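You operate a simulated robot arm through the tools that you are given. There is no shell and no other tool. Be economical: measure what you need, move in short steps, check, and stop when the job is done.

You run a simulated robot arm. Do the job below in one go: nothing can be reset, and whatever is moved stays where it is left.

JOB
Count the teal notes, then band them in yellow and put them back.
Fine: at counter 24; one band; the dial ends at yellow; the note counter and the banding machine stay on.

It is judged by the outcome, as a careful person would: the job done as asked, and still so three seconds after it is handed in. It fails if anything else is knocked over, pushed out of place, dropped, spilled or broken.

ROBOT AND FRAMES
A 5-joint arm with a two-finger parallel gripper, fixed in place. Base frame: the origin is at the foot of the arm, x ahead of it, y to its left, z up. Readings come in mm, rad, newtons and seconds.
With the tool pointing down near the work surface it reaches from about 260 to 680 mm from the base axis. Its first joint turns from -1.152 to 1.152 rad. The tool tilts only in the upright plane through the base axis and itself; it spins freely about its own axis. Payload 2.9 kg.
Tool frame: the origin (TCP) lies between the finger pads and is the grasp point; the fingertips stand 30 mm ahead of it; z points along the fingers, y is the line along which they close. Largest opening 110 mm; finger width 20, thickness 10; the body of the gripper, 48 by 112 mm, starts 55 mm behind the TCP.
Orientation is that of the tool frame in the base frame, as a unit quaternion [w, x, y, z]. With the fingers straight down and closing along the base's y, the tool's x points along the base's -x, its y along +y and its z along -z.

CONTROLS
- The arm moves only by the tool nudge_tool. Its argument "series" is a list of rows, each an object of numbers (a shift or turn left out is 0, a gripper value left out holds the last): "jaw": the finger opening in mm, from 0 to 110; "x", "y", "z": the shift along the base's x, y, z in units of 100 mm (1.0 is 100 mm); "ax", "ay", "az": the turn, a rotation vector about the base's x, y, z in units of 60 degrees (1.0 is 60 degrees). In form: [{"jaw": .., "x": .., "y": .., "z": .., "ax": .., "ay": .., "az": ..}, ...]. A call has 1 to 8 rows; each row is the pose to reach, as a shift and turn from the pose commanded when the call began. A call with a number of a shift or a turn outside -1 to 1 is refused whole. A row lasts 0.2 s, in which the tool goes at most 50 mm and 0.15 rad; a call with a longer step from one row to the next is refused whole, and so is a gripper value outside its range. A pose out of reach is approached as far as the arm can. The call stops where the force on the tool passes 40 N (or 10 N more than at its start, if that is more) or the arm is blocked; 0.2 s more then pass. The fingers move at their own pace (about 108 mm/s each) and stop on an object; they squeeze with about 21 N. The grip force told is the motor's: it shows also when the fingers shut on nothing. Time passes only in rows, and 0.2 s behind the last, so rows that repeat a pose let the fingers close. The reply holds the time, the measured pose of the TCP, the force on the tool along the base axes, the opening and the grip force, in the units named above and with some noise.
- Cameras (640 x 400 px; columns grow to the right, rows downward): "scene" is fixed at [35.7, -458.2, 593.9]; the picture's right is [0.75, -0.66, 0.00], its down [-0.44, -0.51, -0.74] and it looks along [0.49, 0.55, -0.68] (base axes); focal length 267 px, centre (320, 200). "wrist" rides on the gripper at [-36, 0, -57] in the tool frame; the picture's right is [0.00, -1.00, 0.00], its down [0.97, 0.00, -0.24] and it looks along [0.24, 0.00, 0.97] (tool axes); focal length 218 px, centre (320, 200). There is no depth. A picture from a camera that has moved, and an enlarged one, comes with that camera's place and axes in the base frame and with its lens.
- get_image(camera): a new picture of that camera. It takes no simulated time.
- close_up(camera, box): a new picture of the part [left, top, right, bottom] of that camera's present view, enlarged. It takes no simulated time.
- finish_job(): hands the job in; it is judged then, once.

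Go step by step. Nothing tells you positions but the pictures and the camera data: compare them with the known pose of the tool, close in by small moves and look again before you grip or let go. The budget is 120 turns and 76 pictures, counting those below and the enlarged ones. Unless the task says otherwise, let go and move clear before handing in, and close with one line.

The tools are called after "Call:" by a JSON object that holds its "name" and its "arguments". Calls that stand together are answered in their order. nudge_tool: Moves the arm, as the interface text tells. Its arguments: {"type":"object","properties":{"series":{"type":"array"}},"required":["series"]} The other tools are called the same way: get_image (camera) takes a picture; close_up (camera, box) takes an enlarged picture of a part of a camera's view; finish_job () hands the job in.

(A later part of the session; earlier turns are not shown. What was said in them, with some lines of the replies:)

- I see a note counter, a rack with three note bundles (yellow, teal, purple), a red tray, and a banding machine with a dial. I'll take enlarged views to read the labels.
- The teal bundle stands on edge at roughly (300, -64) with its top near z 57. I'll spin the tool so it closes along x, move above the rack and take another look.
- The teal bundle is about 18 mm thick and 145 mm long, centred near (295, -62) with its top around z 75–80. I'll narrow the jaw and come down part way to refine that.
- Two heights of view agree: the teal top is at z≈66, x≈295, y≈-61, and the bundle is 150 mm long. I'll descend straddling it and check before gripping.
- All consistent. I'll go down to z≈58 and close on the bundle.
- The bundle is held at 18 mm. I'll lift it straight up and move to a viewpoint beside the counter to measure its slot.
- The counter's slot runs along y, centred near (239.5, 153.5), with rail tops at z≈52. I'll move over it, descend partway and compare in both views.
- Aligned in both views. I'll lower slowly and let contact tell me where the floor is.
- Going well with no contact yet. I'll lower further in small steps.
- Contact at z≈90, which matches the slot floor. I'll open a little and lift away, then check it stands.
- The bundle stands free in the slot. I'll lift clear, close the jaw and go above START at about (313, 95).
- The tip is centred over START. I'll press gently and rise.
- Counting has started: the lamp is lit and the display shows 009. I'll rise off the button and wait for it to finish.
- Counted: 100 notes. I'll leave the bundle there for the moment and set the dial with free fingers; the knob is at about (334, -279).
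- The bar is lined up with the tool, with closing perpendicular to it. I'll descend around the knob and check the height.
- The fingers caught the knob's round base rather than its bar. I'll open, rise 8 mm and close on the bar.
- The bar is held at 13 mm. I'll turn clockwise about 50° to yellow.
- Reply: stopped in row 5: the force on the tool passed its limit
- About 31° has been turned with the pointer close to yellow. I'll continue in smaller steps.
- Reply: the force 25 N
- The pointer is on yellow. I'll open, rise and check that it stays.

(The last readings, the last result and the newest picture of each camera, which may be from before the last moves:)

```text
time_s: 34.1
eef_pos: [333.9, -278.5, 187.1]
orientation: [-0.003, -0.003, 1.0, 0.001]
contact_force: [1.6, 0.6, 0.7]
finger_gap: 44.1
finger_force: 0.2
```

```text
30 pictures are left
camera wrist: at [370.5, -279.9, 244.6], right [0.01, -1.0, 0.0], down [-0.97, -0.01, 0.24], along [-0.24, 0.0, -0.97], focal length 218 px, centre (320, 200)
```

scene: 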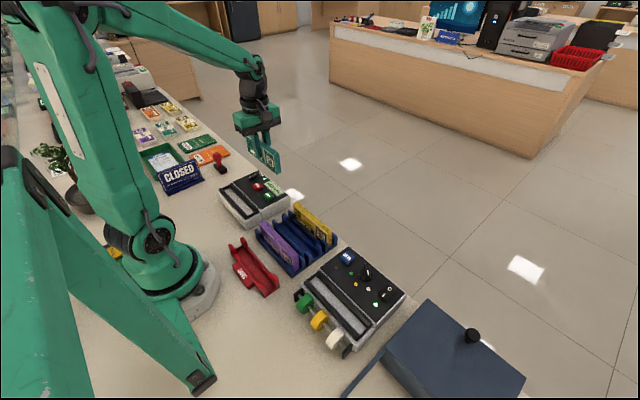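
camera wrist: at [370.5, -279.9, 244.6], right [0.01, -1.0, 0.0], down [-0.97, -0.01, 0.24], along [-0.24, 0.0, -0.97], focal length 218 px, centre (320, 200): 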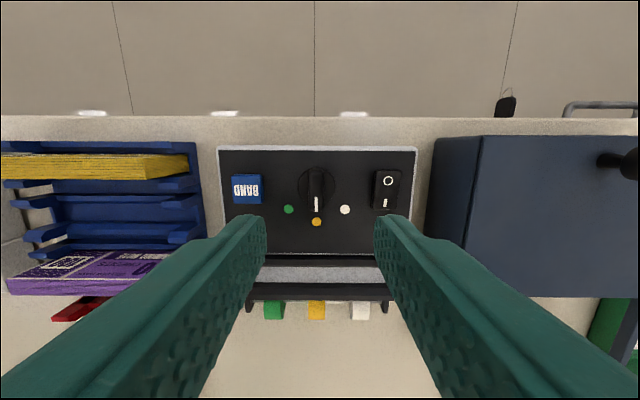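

The dial is at yellow. I'll zoom in to measure the banding slot and confirm the pointer.

Call:
{"name": "close_up", "arguments": {"camera": "wrist", "box": [215, 140, 425, 325]}}

Call:
{"name": "close_up", "arguments": {"camera": "scene", "box": [290, 240, 410, 360]}}

```text
2.16 times, centred on (320, 232) of wrist
camera zoom: at [370.5, -279.9, 244.6], right [0.01, -1.0, 0.0], down [-0.97, -0.01, 0.24], along [-0.24, 0.0, -0.97], focal length 472 px, centre (320, 130)
```

zoom: 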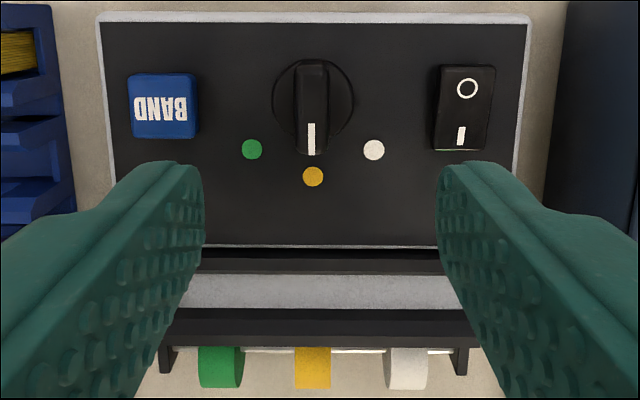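

```text
3.33 times, centred on (350, 300) of scene
camera zoom: at [35.7, -458.1, 593.9], right [0.75, -0.66, 0.0], down [-0.44, -0.51, -0.74], along [0.49, 0.55, -0.68], focal length 889 px, centre (220, -133)
```

zoom: 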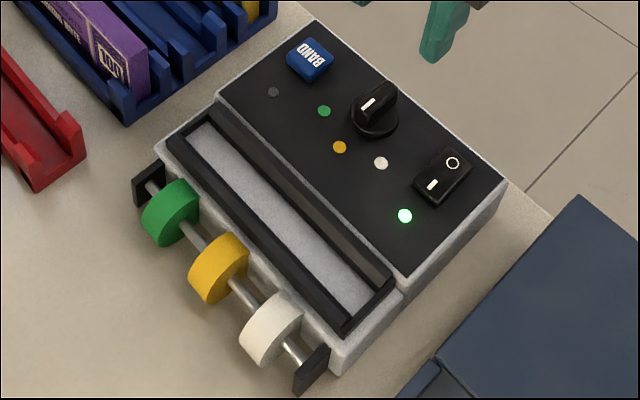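

The dial reads yellow and both machines are powered. I'll return for the bundle at the counter, spinning the tool back on the way.

Call:
{"name": "nudge_tool", "arguments": {"series": [{"z": 0.2, "y": 0.2, "az": 0.13}, {"z": 0.2, "y": 0.5, "az": 0.26}, {"z": 0.2, "y": 0.8, "az": 0.39}, {"z": 0.2, "y": 1.0, "az": 0.52}]}}

Call:
{"name": "nudge_tool", "arguments": {"series": [{"y": 0.3, "az": 0.13}, {"y": 0.6, "az": 0.26}, {"y": 0.9, "az": 0.39}, {"y": 1.0, "az": 0.52}]}}

Call:
{"name": "nudge_tool", "arguments": {"series": [{"y": 0.3, "az": 0.13}, {"y": 0.6, "az": 0.26}, {"y": 0.9, "az": 0.39}, {"y": 1.0, "az": 0.46}]}}

Call:
{"name": "nudge_tool", "arguments": {"series": [{"y": 0.3}, {"y": 0.7}, {"y": 1.0}, {"y": 1.0, "x": -0.3}, {"y": 1.0, "x": -0.7}, {"y": 1.0, "x": -0.7}]}}

Call:
{"name": "get_image", "arguments": {"camera": "wrist"}}

```text
time_s: 35.1
eef_pos: [335.3, -175.9, 204.0]
orientation: [-0.003, -0.272, 0.962, 0.002]
contact_force: [0.4, 0.2, -0.2]
finger_gap: 44.2
finger_force: 0.1
```

```text
time_s: 36.1
eef_pos: [335.7, -75.7, 206.0]
orientation: [-0.002, -0.521, 0.853, 0.001]
contact_force: [0.7, -0.1, 0.6]
finger_gap: 44.0
finger_force: 0.0
```

```text
time_s: 37.1
eef_pos: [336.0, 22.6, 205.9]
orientation: [0.002, 0.71, -0.704, -0.001]
contact_force: [0.0, 0.2, -1.2]
finger_gap: 44.0
finger_force: 0.1
```

```text
time_s: 38.5
eef_pos: [263.0, 121.6, 204.2]
orientation: [0.003, 0.709, -0.705, -0.001]
contact_force: [-0.1, 0.2, -0.6]
finger_gap: 44.1
finger_force: 0.2
```

```text
27 pictures are left
camera wrist: at [261.6, 156.8, 260.8], right [1.0, 0.01, -0.01], down [0.01, -0.97, 0.24], along [0.0, -0.24, -0.97], focal length 218 px, centre (320, 200)
```

wrist: 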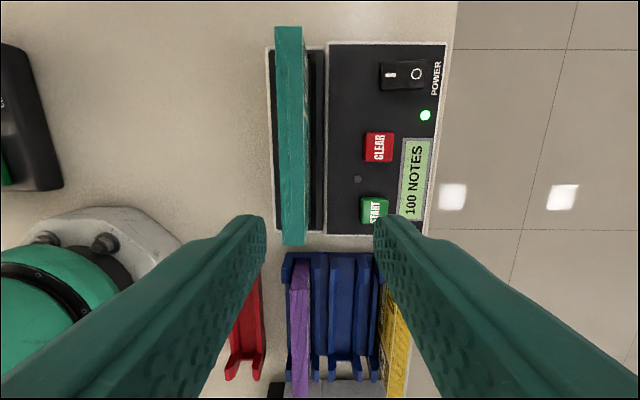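

The bundle stands well in the slot. I'll align to the earlier release pose, descend and grip.

Call:
{"name": "nudge_tool", "arguments": {"series": [{"x": -0.216, "y": 0.29, "az": -0.005}, {"x": -0.216, "y": 0.29, "z": -0.4, "az": -0.005}, {"x": -0.216, "y": 0.29, "z": -0.7, "az": -0.005}, {"x": -0.216, "y": 0.29, "z": -0.7, "az": -0.005}]}}

Call:
{"name": "get_image", "arguments": {"camera": "wrist"}}

```text
time_s: 39.5
eef_pos: [240.9, 153.1, 132.9]
orientation: [0.004, 0.707, -0.707, 0.0]
contact_force: [0.3, -0.6, -0.2]
finger_gap: 44.0
finger_force: 0.0
```

```text
26 pictures are left
camera wrist: at [240.7, 188.3, 190.0], right [1.0, 0.0, -0.01], down [0.0, -0.97, 0.24], along [-0.01, -0.24, -0.97], focal length 218 px, centre (320, 200)
```

wrist: 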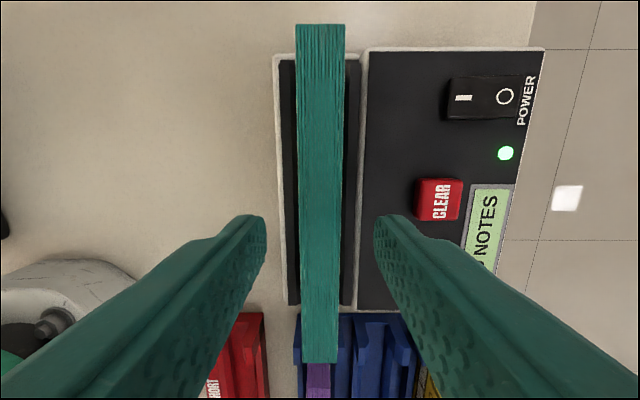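

Call:
{"name": "nudge_tool", "arguments": {"series": [{"x": -0.005, "y": -0.015, "z": -0.2, "jaw": 34}, {"x": -0.005, "y": -0.015, "z": -0.41}, {"x": -0.005, "y": -0.015, "z": -0.41, "jaw": 10}, {"x": -0.005, "y": -0.015, "z": -0.41}, {"x": -0.005, "y": -0.015, "z": -0.41}]}}

Call:
{"name": "nudge_tool", "arguments": {"series": [{"z": 0.1}, {"z": 0.3}, {"z": 0.6}, {"z": 1.0}, {"z": 1.0, "x": 0.3}, {"z": 1.0, "x": 0.6}, {"z": 1.0, "x": 0.95}]}}

Call:
{"name": "nudge_tool", "arguments": {"series": [{"z": 0.2, "y": -0.3}, {"z": 0.2, "y": -0.6}, {"z": 0.2, "y": -1.0}]}}

Call:
{"name": "nudge_tool", "arguments": {"series": [{"y": -0.4}, {"y": -0.8}, {"y": -1.0}]}}

Call:
{"name": "nudge_tool", "arguments": {"series": [{"y": -0.4}, {"y": -0.8}, {"y": -1.0}]}}

Call:
{"name": "nudge_tool", "arguments": {"series": [{"y": -0.4}, {"y": -0.8}, {"y": -1.0}]}}

Call:
{"name": "nudge_tool", "arguments": {"series": [{"y": -0.3}, {"y": -0.56}, {"y": -0.56}]}}

Call:
{"name": "get_image", "arguments": {"camera": "wrist"}}

Call:
{"name": "get_image", "arguments": {"camera": "scene"}}

```text
time_s: 40.7
eef_pos: [241.4, 151.1, 91.8]
orientation: [-0.003, -0.707, 0.707, 0.0]
contact_force: [-1.4, -1.8, 4.6]
finger_gap: 17.5
finger_force: 20.9
```

```text
time_s: 42.3
eef_pos: [338.2, 152.2, 193.9]
orientation: [-0.002, -0.707, 0.707, 0.001]
contact_force: [0.1, -0.4, -0.7]
finger_gap: 17.9
finger_force: 20.9
```

```text
time_s: 43.1
eef_pos: [336.9, 50.9, 212.6]
orientation: [-0.002, -0.707, 0.707, 0.002]
contact_force: [0.2, -0.1, -1.4]
finger_gap: 18.1
finger_force: 20.3
```

```text
time_s: 43.9
eef_pos: [336.7, -48.5, 216.9]
orientation: [-0.002, -0.707, 0.707, 0.002]
contact_force: [0.0, 0.7, -1.3]
finger_gap: 17.4
finger_force: 21.1
```

```text
time_s: 44.7
eef_pos: [338.1, -149.4, 213.1]
orientation: [-0.001, -0.707, 0.707, 0.002]
contact_force: [0.1, -0.7, -1.6]
finger_gap: 17.8
finger_force: 21.3
```

```text
time_s: 45.5
eef_pos: [340.0, -250.9, 215.5]
orientation: [0.001, 0.708, -0.707, -0.001]
contact_force: [0.7, -0.1, -0.8]
finger_gap: 17.9
finger_force: 21.2
```

```text
time_s: 46.3
eef_pos: [336.5, -306.3, 215.9]
orientation: [0.001, -0.707, 0.707, 0.001]
contact_force: [0.5, 0.4, -0.2]
finger_gap: 17.7
finger_force: 21.1
```

```text
25 pictures are left
camera wrist: at [336.5, -272.0, 272.9], right [1.0, 0.0, 0.0], down [0.0, -0.97, 0.24], along [0.0, -0.24, -0.97], focal length 218 px, centre (320, 200)
```

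wrist: 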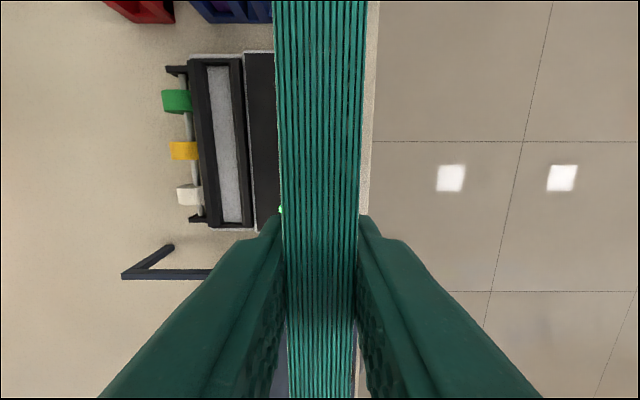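

```text
24 pictures are left
```

scene: 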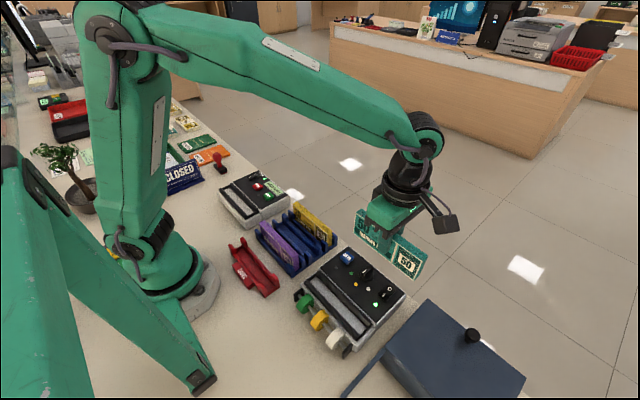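

Call:
{"name": "close_up", "arguments": {"camera": "wrist", "box": [140, 40, 300, 250]}}

```text
1.90 times, centred on (220, 145) of wrist
camera zoom: at [336.5, -272.0, 272.9], right [1.0, 0.0, 0.0], down [0.0, -0.97, 0.24], along [0.0, -0.24, -0.97], focal length 416 px, centre (510, 305)
```

zoom: 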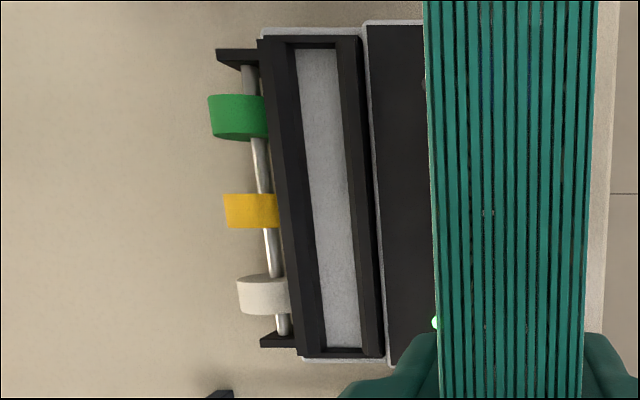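

The banding slot is centred near (241, -276). I'll move over it and come down to just above the rails.

Call:
{"name": "nudge_tool", "arguments": {"series": [{"x": -0.35, "y": 0.15}, {"x": -0.7, "y": 0.285}, {"x": -0.957, "y": 0.285}, {"x": -0.957, "y": 0.285, "z": -0.35}, {"x": -0.957, "y": 0.285, "z": -0.7}, {"x": -0.957, "y": 0.285, "z": -0.97}, {"x": -0.957, "y": 0.285, "z": -0.97}]}}

Call:
{"name": "get_image", "arguments": {"camera": "wrist"}}

Call:
{"name": "close_up", "arguments": {"camera": "scene", "box": [280, 210, 420, 365]}}

```text
time_s: 47.9
eef_pos: [244.4, -275.2, 114.3]
orientation: [0.0, -0.706, 0.708, 0.001]
contact_force: [-0.6, 0.4, -0.8]
finger_gap: 17.7
finger_force: 21.2
```

```text
22 pictures are left
camera wrist: at [243.0, -240.1, 172.2], right [1.0, 0.0, 0.0], down [0.0, -0.97, 0.24], along [0.0, -0.24, -0.97], focal length 218 px, centre (320, 200)
```

wrist: 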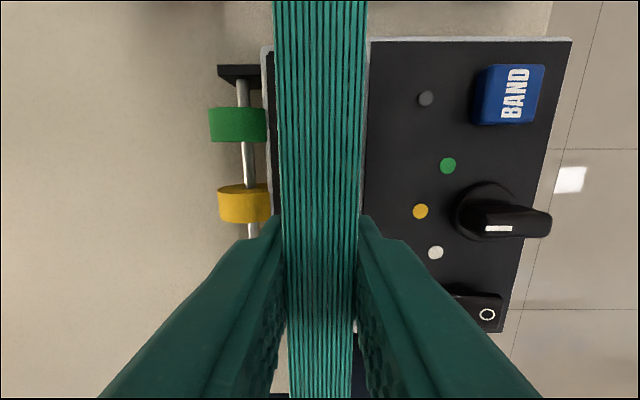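

```text
2.58 times, centred on (350, 288) of scene
camera zoom: at [35.7, -458.2, 593.9], right [0.75, -0.66, 0.0], down [-0.44, -0.51, -0.74], along [0.49, 0.55, -0.68], focal length 688 px, centre (243, -26)
```

zoom: 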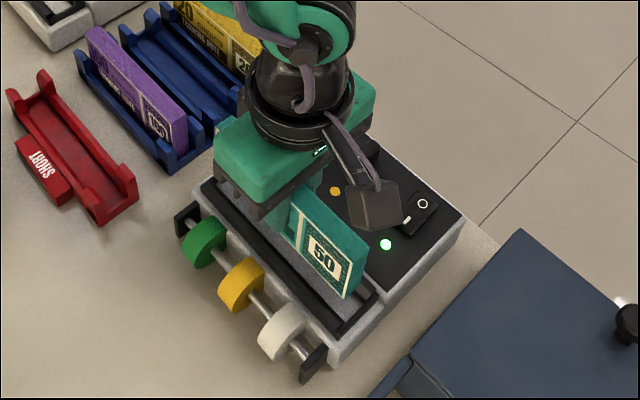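

True pose is about 2 mm high in x and 3.5 mm high in y. I'll correct and then lower carefully.

Call:
{"name": "nudge_tool", "arguments": {"series": [{"x": -0.022, "y": -0.034}, {"x": -0.022, "y": -0.034, "z": -0.04}, {"x": -0.022, "y": -0.034, "z": -0.04}]}}

Call:
{"name": "close_up", "arguments": {"camera": "wrist", "box": [200, 0, 400, 250]}}

Call:
{"name": "close_up", "arguments": {"camera": "scene", "box": [300, 240, 400, 350]}}

```text
time_s: 48.7
eef_pos: [240.5, -279.4, 112.2]
orientation: [0.001, -0.707, 0.707, -0.001]
contact_force: [0.1, 0.3, -1.0]
finger_gap: 17.8
finger_force: 21.4
```

```text
1.60 times, centred on (300, 125) of wrist
camera zoom: at [240.7, -244.0, 169.9], right [1.0, 0.0, 0.0], down [0.0, -0.97, 0.24], along [0.0, -0.24, -0.97], focal length 349 px, centre (352, 320)
```

zoom: 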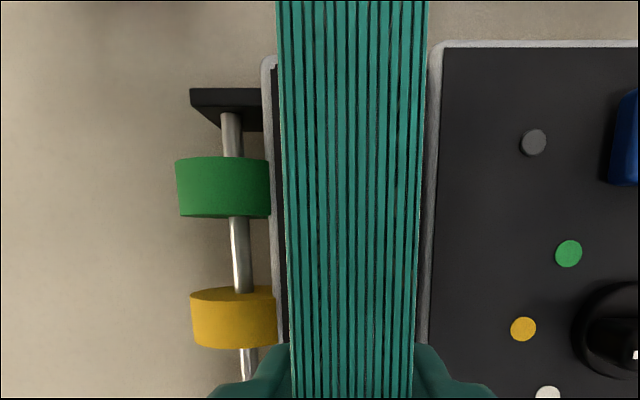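

```text
3.64 times, centred on (350, 295) of scene
camera zoom: at [35.7, -458.2, 593.9], right [0.75, -0.66, 0.0], down [-0.44, -0.51, -0.74], along [0.49, 0.55, -0.68], focal length 970 px, centre (211, -146)
```

zoom: 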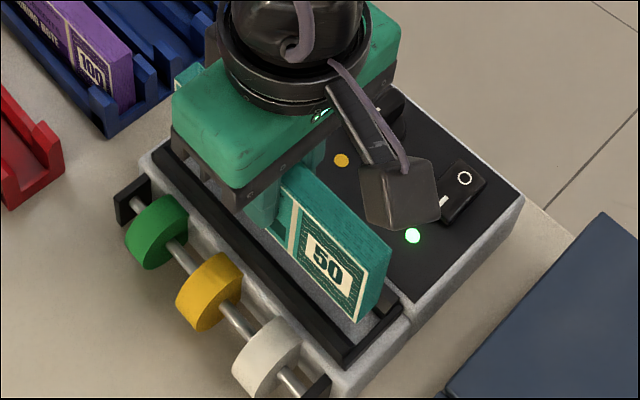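

Call:
{"name": "nudge_tool", "arguments": {"series": [{"z": -0.05}, {"z": -0.1}, {"z": -0.14}, {"z": -0.17}, {"z": -0.2}, {"z": -0.22}]}}

Call:
{"name": "close_up", "arguments": {"camera": "scene", "box": [300, 240, 400, 350]}}

```text
time_s: 50.1
eef_pos: [241.1, -278.6, 93.1]
orientation: [0.0, -0.707, 0.707, 0.0]
contact_force: [-4.7, 0.8, 19.9]
finger_gap: 18.0
finger_force: 21.5
```

```text
3.64 times, centred on (350, 295) of scene
camera zoom: at [35.7, -458.1, 594.0], right [0.75, -0.66, 0.0], down [-0.44, -0.51, -0.74], along [0.49, 0.55, -0.68], focal length 970 px, centre (211, -146)
```

zoom: 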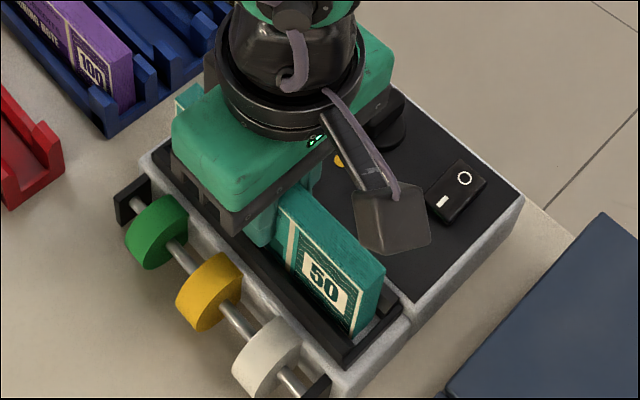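

It is seated, with the same contact height and force as at the counter. I'll release, lift clear, and go above the BAND button at about (333, -217).

Call:
{"name": "nudge_tool", "arguments": {"series": [{"z": 0.02}, {"z": 0.02, "jaw": 30}, {"z": 0.02}, {"z": 0.3}, {"z": 0.6}, {"z": 0.9}, {"z": 0.9}]}}

Call:
{"name": "get_image", "arguments": {"camera": "wrist"}}

```text
time_s: 51.7
eef_pos: [238.8, -279.7, 179.7]
orientation: [0.001, -0.707, 0.707, 0.0]
contact_force: [-0.2, 0.3, 0.6]
finger_gap: 29.9
finger_force: 0.1
```

```text
17 pictures are left
camera wrist: at [239.0, -245.7, 236.0], right [1.0, 0.0, 0.0], down [0.0, -0.97, 0.24], along [0.0, -0.24, -0.97], focal length 218 px, centre (320, 200)
```

wrist: 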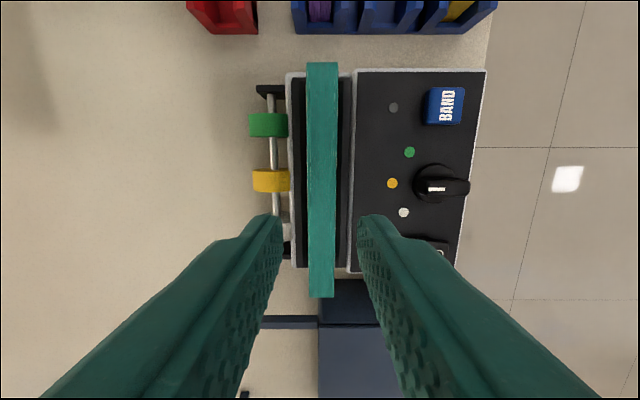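

Call:
{"name": "nudge_tool", "arguments": {"series": [{"x": 0.35, "y": 0.2, "jaw": 0}, {"x": 0.7, "y": 0.45}, {"x": 0.95, "y": 0.64}, {"x": 0.95, "y": 0.64, "z": -0.4}, {"x": 0.95, "y": 0.64, "z": -0.7}, {"x": 0.95, "y": 0.64, "z": -0.7}]}}

Call:
{"name": "get_image", "arguments": {"camera": "wrist"}}

```text
time_s: 53.1
eef_pos: [332.8, -216.6, 110.6]
orientation: [-0.001, 0.707, -0.707, -0.001]
contact_force: [-0.4, 0.3, -0.1]
finger_gap: 0.1
finger_force: 20.5
```

```text
16 pictures are left
camera wrist: at [333.0, -181.5, 167.3], right [1.0, 0.0, 0.0], down [0.0, -0.97, 0.24], along [0.0, -0.24, -0.97], focal length 218 px, centre (320, 200)
```

wrist: 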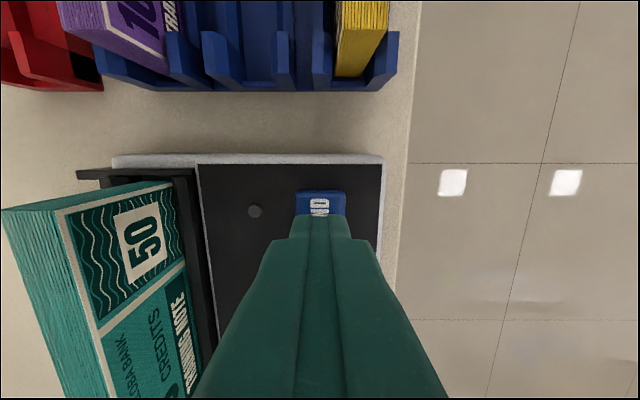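

Centred over BAND. I'll press once.

Call:
{"name": "nudge_tool", "arguments": {"series": [{"z": -0.15}, {"z": -0.21}, {"z": -0.24}, {"z": -0.26}]}}

Call:
{"name": "get_image", "arguments": {"camera": "wrist"}}

```text
time_s: 54.1
eef_pos: [334.8, -215.0, 85.5]
orientation: [0.0, 0.707, -0.707, -0.001]
contact_force: [-4.2, 1.6, 12.7]
finger_gap: 0.2
finger_force: 20.6
```

```text
15 pictures are left
camera wrist: at [333.8, -181.0, 142.5], right [1.0, 0.0, 0.0], down [0.0, -0.97, 0.24], along [0.0, -0.24, -0.97], focal length 218 px, centre (320, 200)
```

wrist: 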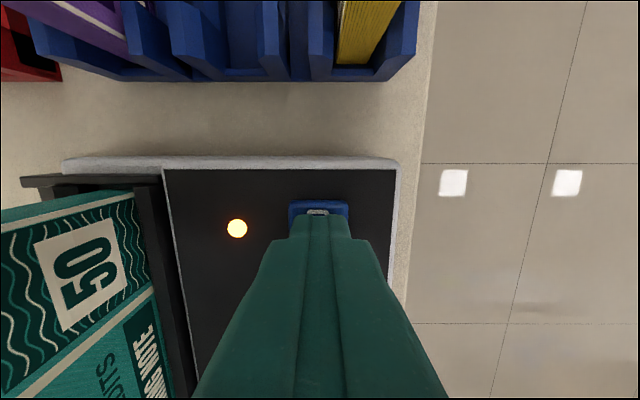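

The lamp is lit, so banding has started. I'll rise and wait.

Call:
{"name": "nudge_tool", "arguments": {"series": [{"z": 0.3}, {"z": 0.7}, {"z": 0.95}, {"z": 0.95}, {"z": 0.95}, {"z": 0.95}, {"z": 0.95}, {"z": 0.95}]}}

Call:
{"name": "nudge_tool", "arguments": {"series": [{}, {}, {}, {}, {}, {}, {}, {}]}}

Call:
{"name": "get_image", "arguments": {"camera": "wrist"}}

```text
time_s: 55.9
eef_pos: [335.0, -215.3, 178.7]
orientation: [0.0, -0.707, 0.707, 0.001]
contact_force: [-0.7, -0.3, 0.6]
finger_gap: 0.0
finger_force: 20.9
```

```text
time_s: 57.7
eef_pos: [334.8, -215.4, 177.3]
orientation: [-0.001, 0.707, -0.707, -0.002]
contact_force: [0.0, -0.2, -0.4]
finger_gap: 0.3
finger_force: 20.8
```

```text
14 pictures are left
camera wrist: at [335.2, -181.6, 235.5], right [1.0, 0.0, 0.0], down [0.0, -0.97, 0.24], along [0.0, -0.24, -0.97], focal length 218 px, centre (320, 200)
```

wrist: 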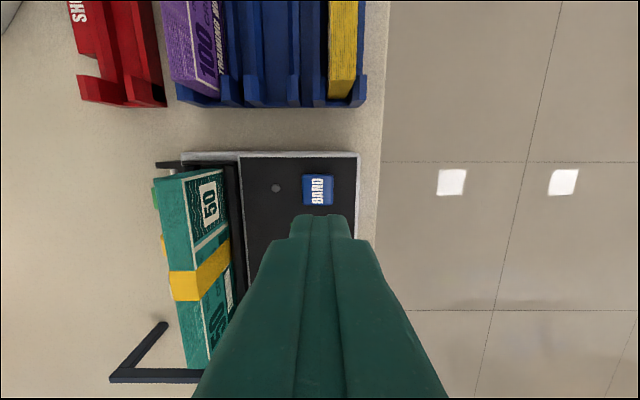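

The bundle has one yellow band and the lamp is off. I'll return to pick it up.

Call:
{"name": "nudge_tool", "arguments": {"series": [{"x": -0.35, "y": -0.2, "jaw": 44}, {"x": -0.7, "y": -0.45}, {"x": -0.945, "y": -0.625}, {"x": -0.945, "y": -0.625, "z": -0.3}, {"x": -0.945, "y": -0.625, "z": -0.45}, {"x": -0.945, "y": -0.625, "z": -0.45}]}}

Call:
{"name": "get_image", "arguments": {"camera": "wrist"}}

```text
time_s: 59.1
eef_pos: [238.8, -279.4, 132.6]
orientation: [0.0, 0.707, -0.707, -0.001]
contact_force: [0.1, -0.7, 0.3]
finger_gap: 44.0
finger_force: 0.1
```

```text
13 pictures are left
camera wrist: at [238.6, -244.4, 190.3], right [1.0, 0.0, 0.0], down [0.0, -0.97, 0.24], along [0.0, -0.24, -0.97], focal length 218 px, centre (320, 200)
```

wrist: 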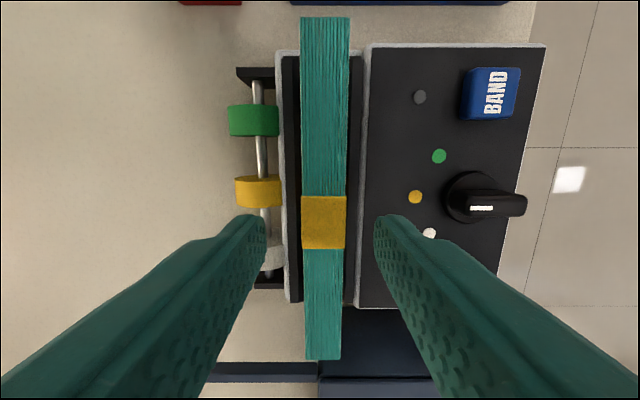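

Call:
{"name": "nudge_tool", "arguments": {"series": [{"x": 0.02, "z": -0.2, "jaw": 34}, {"x": 0.02, "z": -0.41}, {"x": 0.02, "z": -0.41, "jaw": 10}, {"x": 0.02, "z": -0.41}, {"x": 0.02, "z": -0.41}]}}

Call:
{"name": "nudge_tool", "arguments": {"series": [{"z": 0.1}, {"z": 0.3}, {"z": 0.6}, {"z": 0.95}, {"z": 0.95, "x": 0.25}, {"z": 0.95, "x": 0.52}]}}

Call:
{"name": "nudge_tool", "arguments": {"series": [{"y": 0.4}, {"y": 0.8}, {"y": 1.0}]}}

Call:
{"name": "nudge_tool", "arguments": {"series": [{"y": 0.4}, {"y": 0.8}, {"y": 1.0}, {"y": 1.0}]}}

Call:
{"name": "get_image", "arguments": {"camera": "wrist"}}

```text
time_s: 60.3
eef_pos: [238.7, -277.7, 92.5]
orientation: [0.0, -0.707, 0.707, 0.0]
contact_force: [-0.4, 3.0, 7.2]
finger_gap: 17.6
finger_force: 20.6
```

```text
time_s: 61.7
eef_pos: [294.3, -277.5, 185.4]
orientation: [0.0, 0.707, -0.707, -0.001]
contact_force: [0.0, 0.1, -1.0]
finger_gap: 17.5
finger_force: 20.9
```

```text
time_s: 62.5
eef_pos: [294.2, -178.6, 187.5]
orientation: [0.0, 0.707, -0.707, -0.002]
contact_force: [-0.2, 0.2, -1.5]
finger_gap: 17.7
finger_force: 21.0
```

```text
time_s: 63.5
eef_pos: [295.9, -77.8, 187.6]
orientation: [0.001, 0.708, -0.706, -0.002]
contact_force: [0.0, -0.4, -0.8]
finger_gap: 17.7
finger_force: 21.2
```

```text
12 pictures are left
camera wrist: at [295.1, -42.9, 244.4], right [1.0, 0.0, 0.0], down [0.0, -0.97, 0.24], along [0.0, -0.24, -0.97], focal length 218 px, centre (320, 200)
```

wrist: 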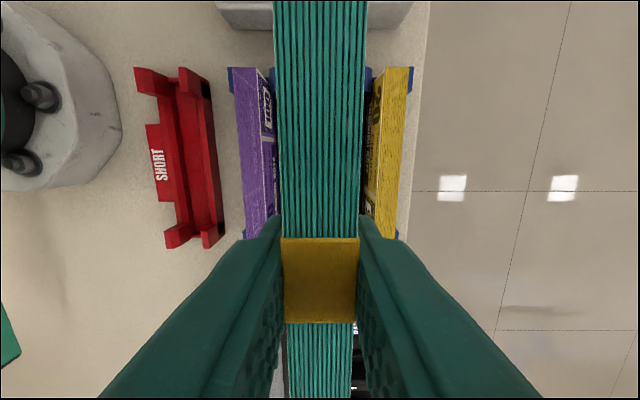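

The banded bundle is held. I'll move over its slot, between purple and yellow, and hover to check alignment.

Call:
{"name": "nudge_tool", "arguments": {"series": [{"y": 0.14, "x": -0.003}, {"y": 0.14, "x": -0.003, "z": -0.3}, {"y": 0.14, "x": -0.003, "z": -0.6}, {"y": 0.14, "x": -0.003, "z": -0.8}, {"y": 0.14, "x": -0.003, "z": -0.8}]}}

Call:
{"name": "get_image", "arguments": {"camera": "wrist"}}

Call:
{"name": "close_up", "arguments": {"camera": "scene", "box": [235, 185, 355, 285]}}

```text
time_s: 64.7
eef_pos: [295.6, -63.3, 108.7]
orientation: [0.001, 0.707, -0.707, -0.001]
contact_force: [0.6, -0.8, -0.8]
finger_gap: 17.7
finger_force: 21.0
```

```text
11 pictures are left
camera wrist: at [294.9, -29.2, 165.1], right [1.0, 0.0, 0.0], down [0.0, -0.97, 0.24], along [0.0, -0.24, -0.97], focal length 218 px, centre (320, 200)
```

wrist: 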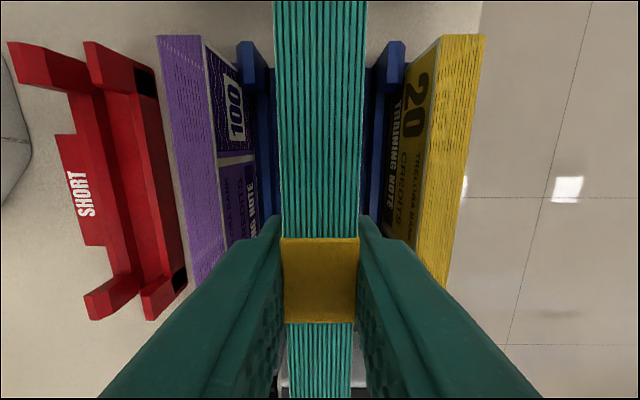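

```text
4.00 times, centred on (295, 235) of scene
camera zoom: at [35.7, -458.2, 593.9], right [0.75, -0.66, 0.0], down [-0.44, -0.51, -0.74], along [0.49, 0.55, -0.68], focal length 1067 px, centre (420, 60)
```

zoom: 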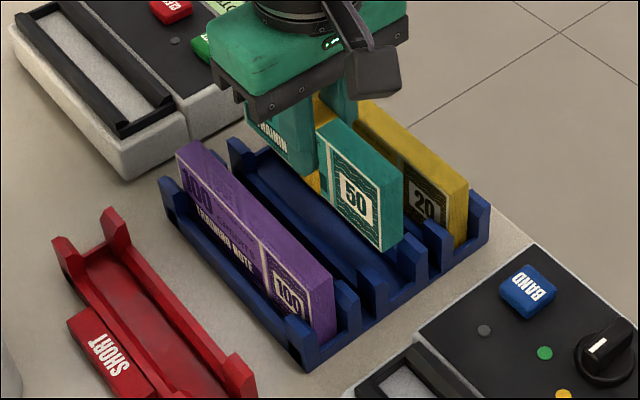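

Alignment matches the original pick pose. I'll lower it in slowly.

Call:
{"name": "nudge_tool", "arguments": {"series": [{"z": -0.08}, {"z": -0.16}, {"z": -0.24}, {"z": -0.32}, {"z": -0.38}, {"z": -0.42}]}}

Call:
{"name": "close_up", "arguments": {"camera": "scene", "box": [235, 185, 355, 285]}}

```text
time_s: 66.1
eef_pos: [293.5, -62.6, 67.6]
orientation: [0.001, 0.707, -0.707, -0.003]
contact_force: [-0.1, 0.5, -2.0]
finger_gap: 17.7
finger_force: 20.8
```

```text
4.00 times, centred on (295, 235) of scene
camera zoom: at [35.7, -458.2, 593.9], right [0.75, -0.66, 0.0], down [-0.44, -0.51, -0.74], along [0.49, 0.55, -0.68], focal length 1067 px, centre (420, 60)
```

zoom: 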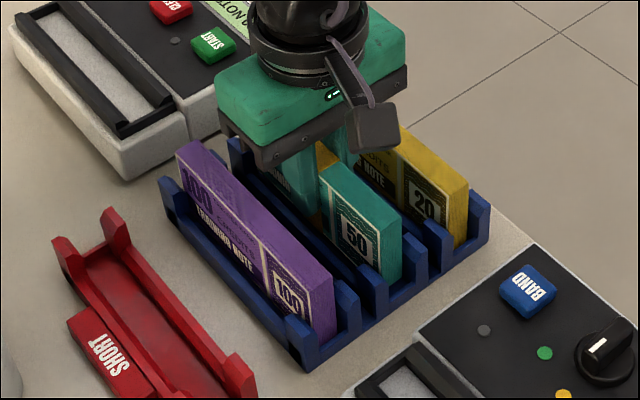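

It is entering the slot freely. A few more millimetres until it seats.

Call:
{"name": "nudge_tool", "arguments": {"series": [{"z": -0.03}, {"z": -0.05}, {"z": -0.07}, {"z": -0.08}]}}

Call:
{"name": "close_up", "arguments": {"camera": "scene", "box": [235, 185, 355, 285]}}

```text
time_s: 67.1
eef_pos: [293.9, -61.0, 58.5]
orientation: [-0.002, -0.707, 0.707, 0.002]
contact_force: [-0.1, 0.0, -0.8]
finger_gap: 17.7
finger_force: 20.4
```

```text
4.00 times, centred on (295, 235) of scene
camera zoom: at [35.7, -458.2, 593.9], right [0.75, -0.66, 0.0], down [-0.44, -0.51, -0.74], along [0.49, 0.55, -0.68], focal length 1067 px, centre (420, 60)
```

zoom: 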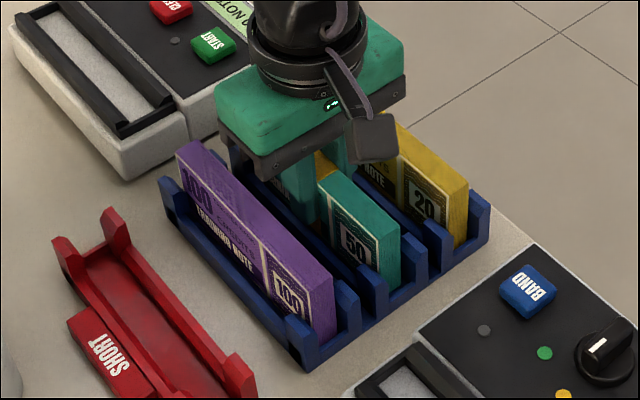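

Call:
{"name": "nudge_tool", "arguments": {"series": [{"z": -0.01}, {"z": -0.02}, {"z": -0.03}, {"z": -0.04}]}}

```text
time_s: 68.1
eef_pos: [293.9, -62.2, 55.6]
orientation: [-0.001, -0.707, 0.707, 0.0]
contact_force: [-2.4, -0.6, 19.0]
finger_gap: 17.6
finger_force: 20.9
```

Seated with 19 N of contact. I'll ease off, release with a modest opening, then rise and look.

Call:
{"name": "nudge_tool", "arguments": {"series": [{"z": 0.02}, {"z": 0.02, "jaw": 36}, {"z": 0.02}, {"z": 0.02}, {"z": 0.3}, {"z": 0.7}, {"z": 1.0}, {"z": 1.0}]}}

Call:
{"name": "get_image", "arguments": {"camera": "wrist"}}

Call:
{"name": "get_image", "arguments": {"camera": "scene"}}

```text
time_s: 69.9
eef_pos: [294.3, -64.1, 156.3]
orientation: [-0.001, -0.707, 0.708, 0.002]
contact_force: [0.2, 0.1, 0.2]
finger_gap: 35.9
finger_force: 0.2
```

```text
7 pictures are left
camera wrist: at [294.5, -30.7, 213.6], right [1.0, 0.0, 0.0], down [0.0, -0.97, 0.24], along [0.0, -0.24, -0.97], focal length 218 px, centre (320, 200)
```

wrist: 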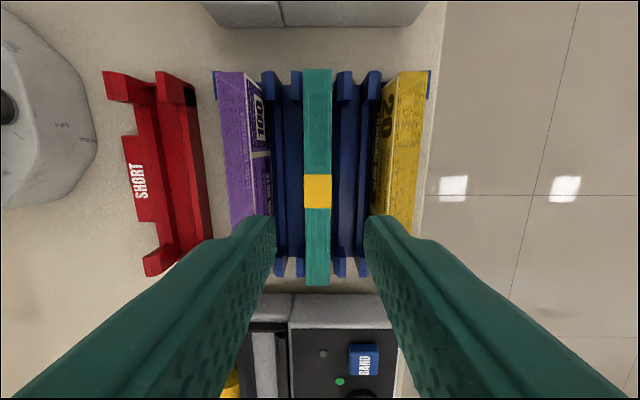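

```text
6 pictures are left
```

scene: 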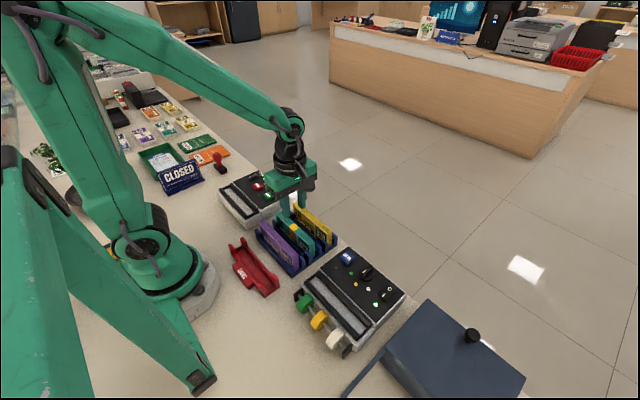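

The bundle stands banded in its slot. I'll raise the arm clear and do a last check of the dial, the lights and the rack.

Call:
{"name": "nudge_tool", "arguments": {"series": [{"z": 0.4}, {"z": 0.8}, {"z": 1.0, "x": 0.2}, {"z": 1.0, "x": 0.4}, {"z": 1.0, "x": 0.4}]}}

Call:
{"name": "close_up", "arguments": {"camera": "scene", "box": [210, 160, 420, 360]}}

Call:
{"name": "close_up", "arguments": {"camera": "scene", "box": [320, 240, 410, 320]}}

```text
time_s: 71.1
eef_pos: [334.3, -63.1, 253.9]
orientation: [0.001, 0.708, -0.707, -0.002]
contact_force: [0.1, -1.0, 0.8]
finger_gap: 36.0
finger_force: 0.1
```

```text
2.00 times, centred on (315, 260) of scene
camera zoom: at [35.7, -458.2, 593.9], right [0.75, -0.66, 0.0], down [-0.44, -0.51, -0.74], along [0.49, 0.55, -0.68], focal length 533 px, centre (330, 80)
```

zoom: 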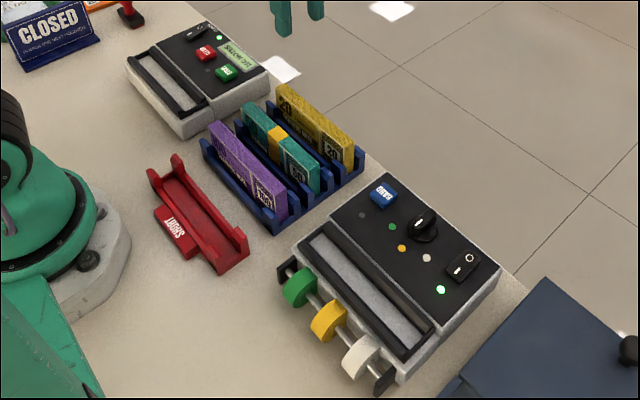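

```text
5.00 times, centred on (365, 280) of scene
camera zoom: at [35.7, -458.2, 593.9], right [0.75, -0.66, 0.0], down [-0.44, -0.51, -0.74], along [0.49, 0.55, -0.68], focal length 1333 px, centre (95, -200)
```

zoom: 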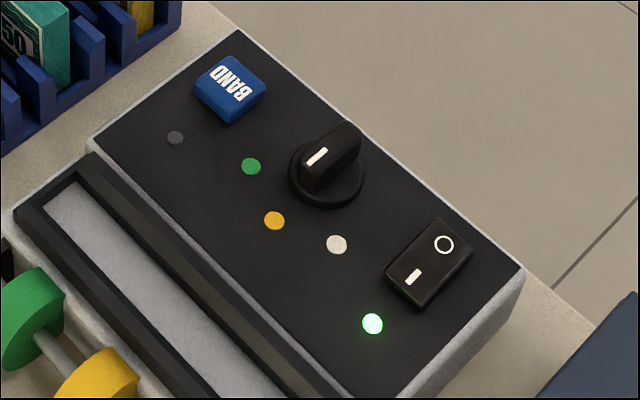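

Everything is in order: the bundle is in its slot with one yellow band, the dial is at yellow, both machines are on and the arm is clear. I'll hand it in.

Call:
{"name": "finish_job", "arguments": {}}

```text
The job is handed in.
```

The teal notes were counted (100), given one yellow band and put back in their rack slot; the dial is at yellow and both machines are on.
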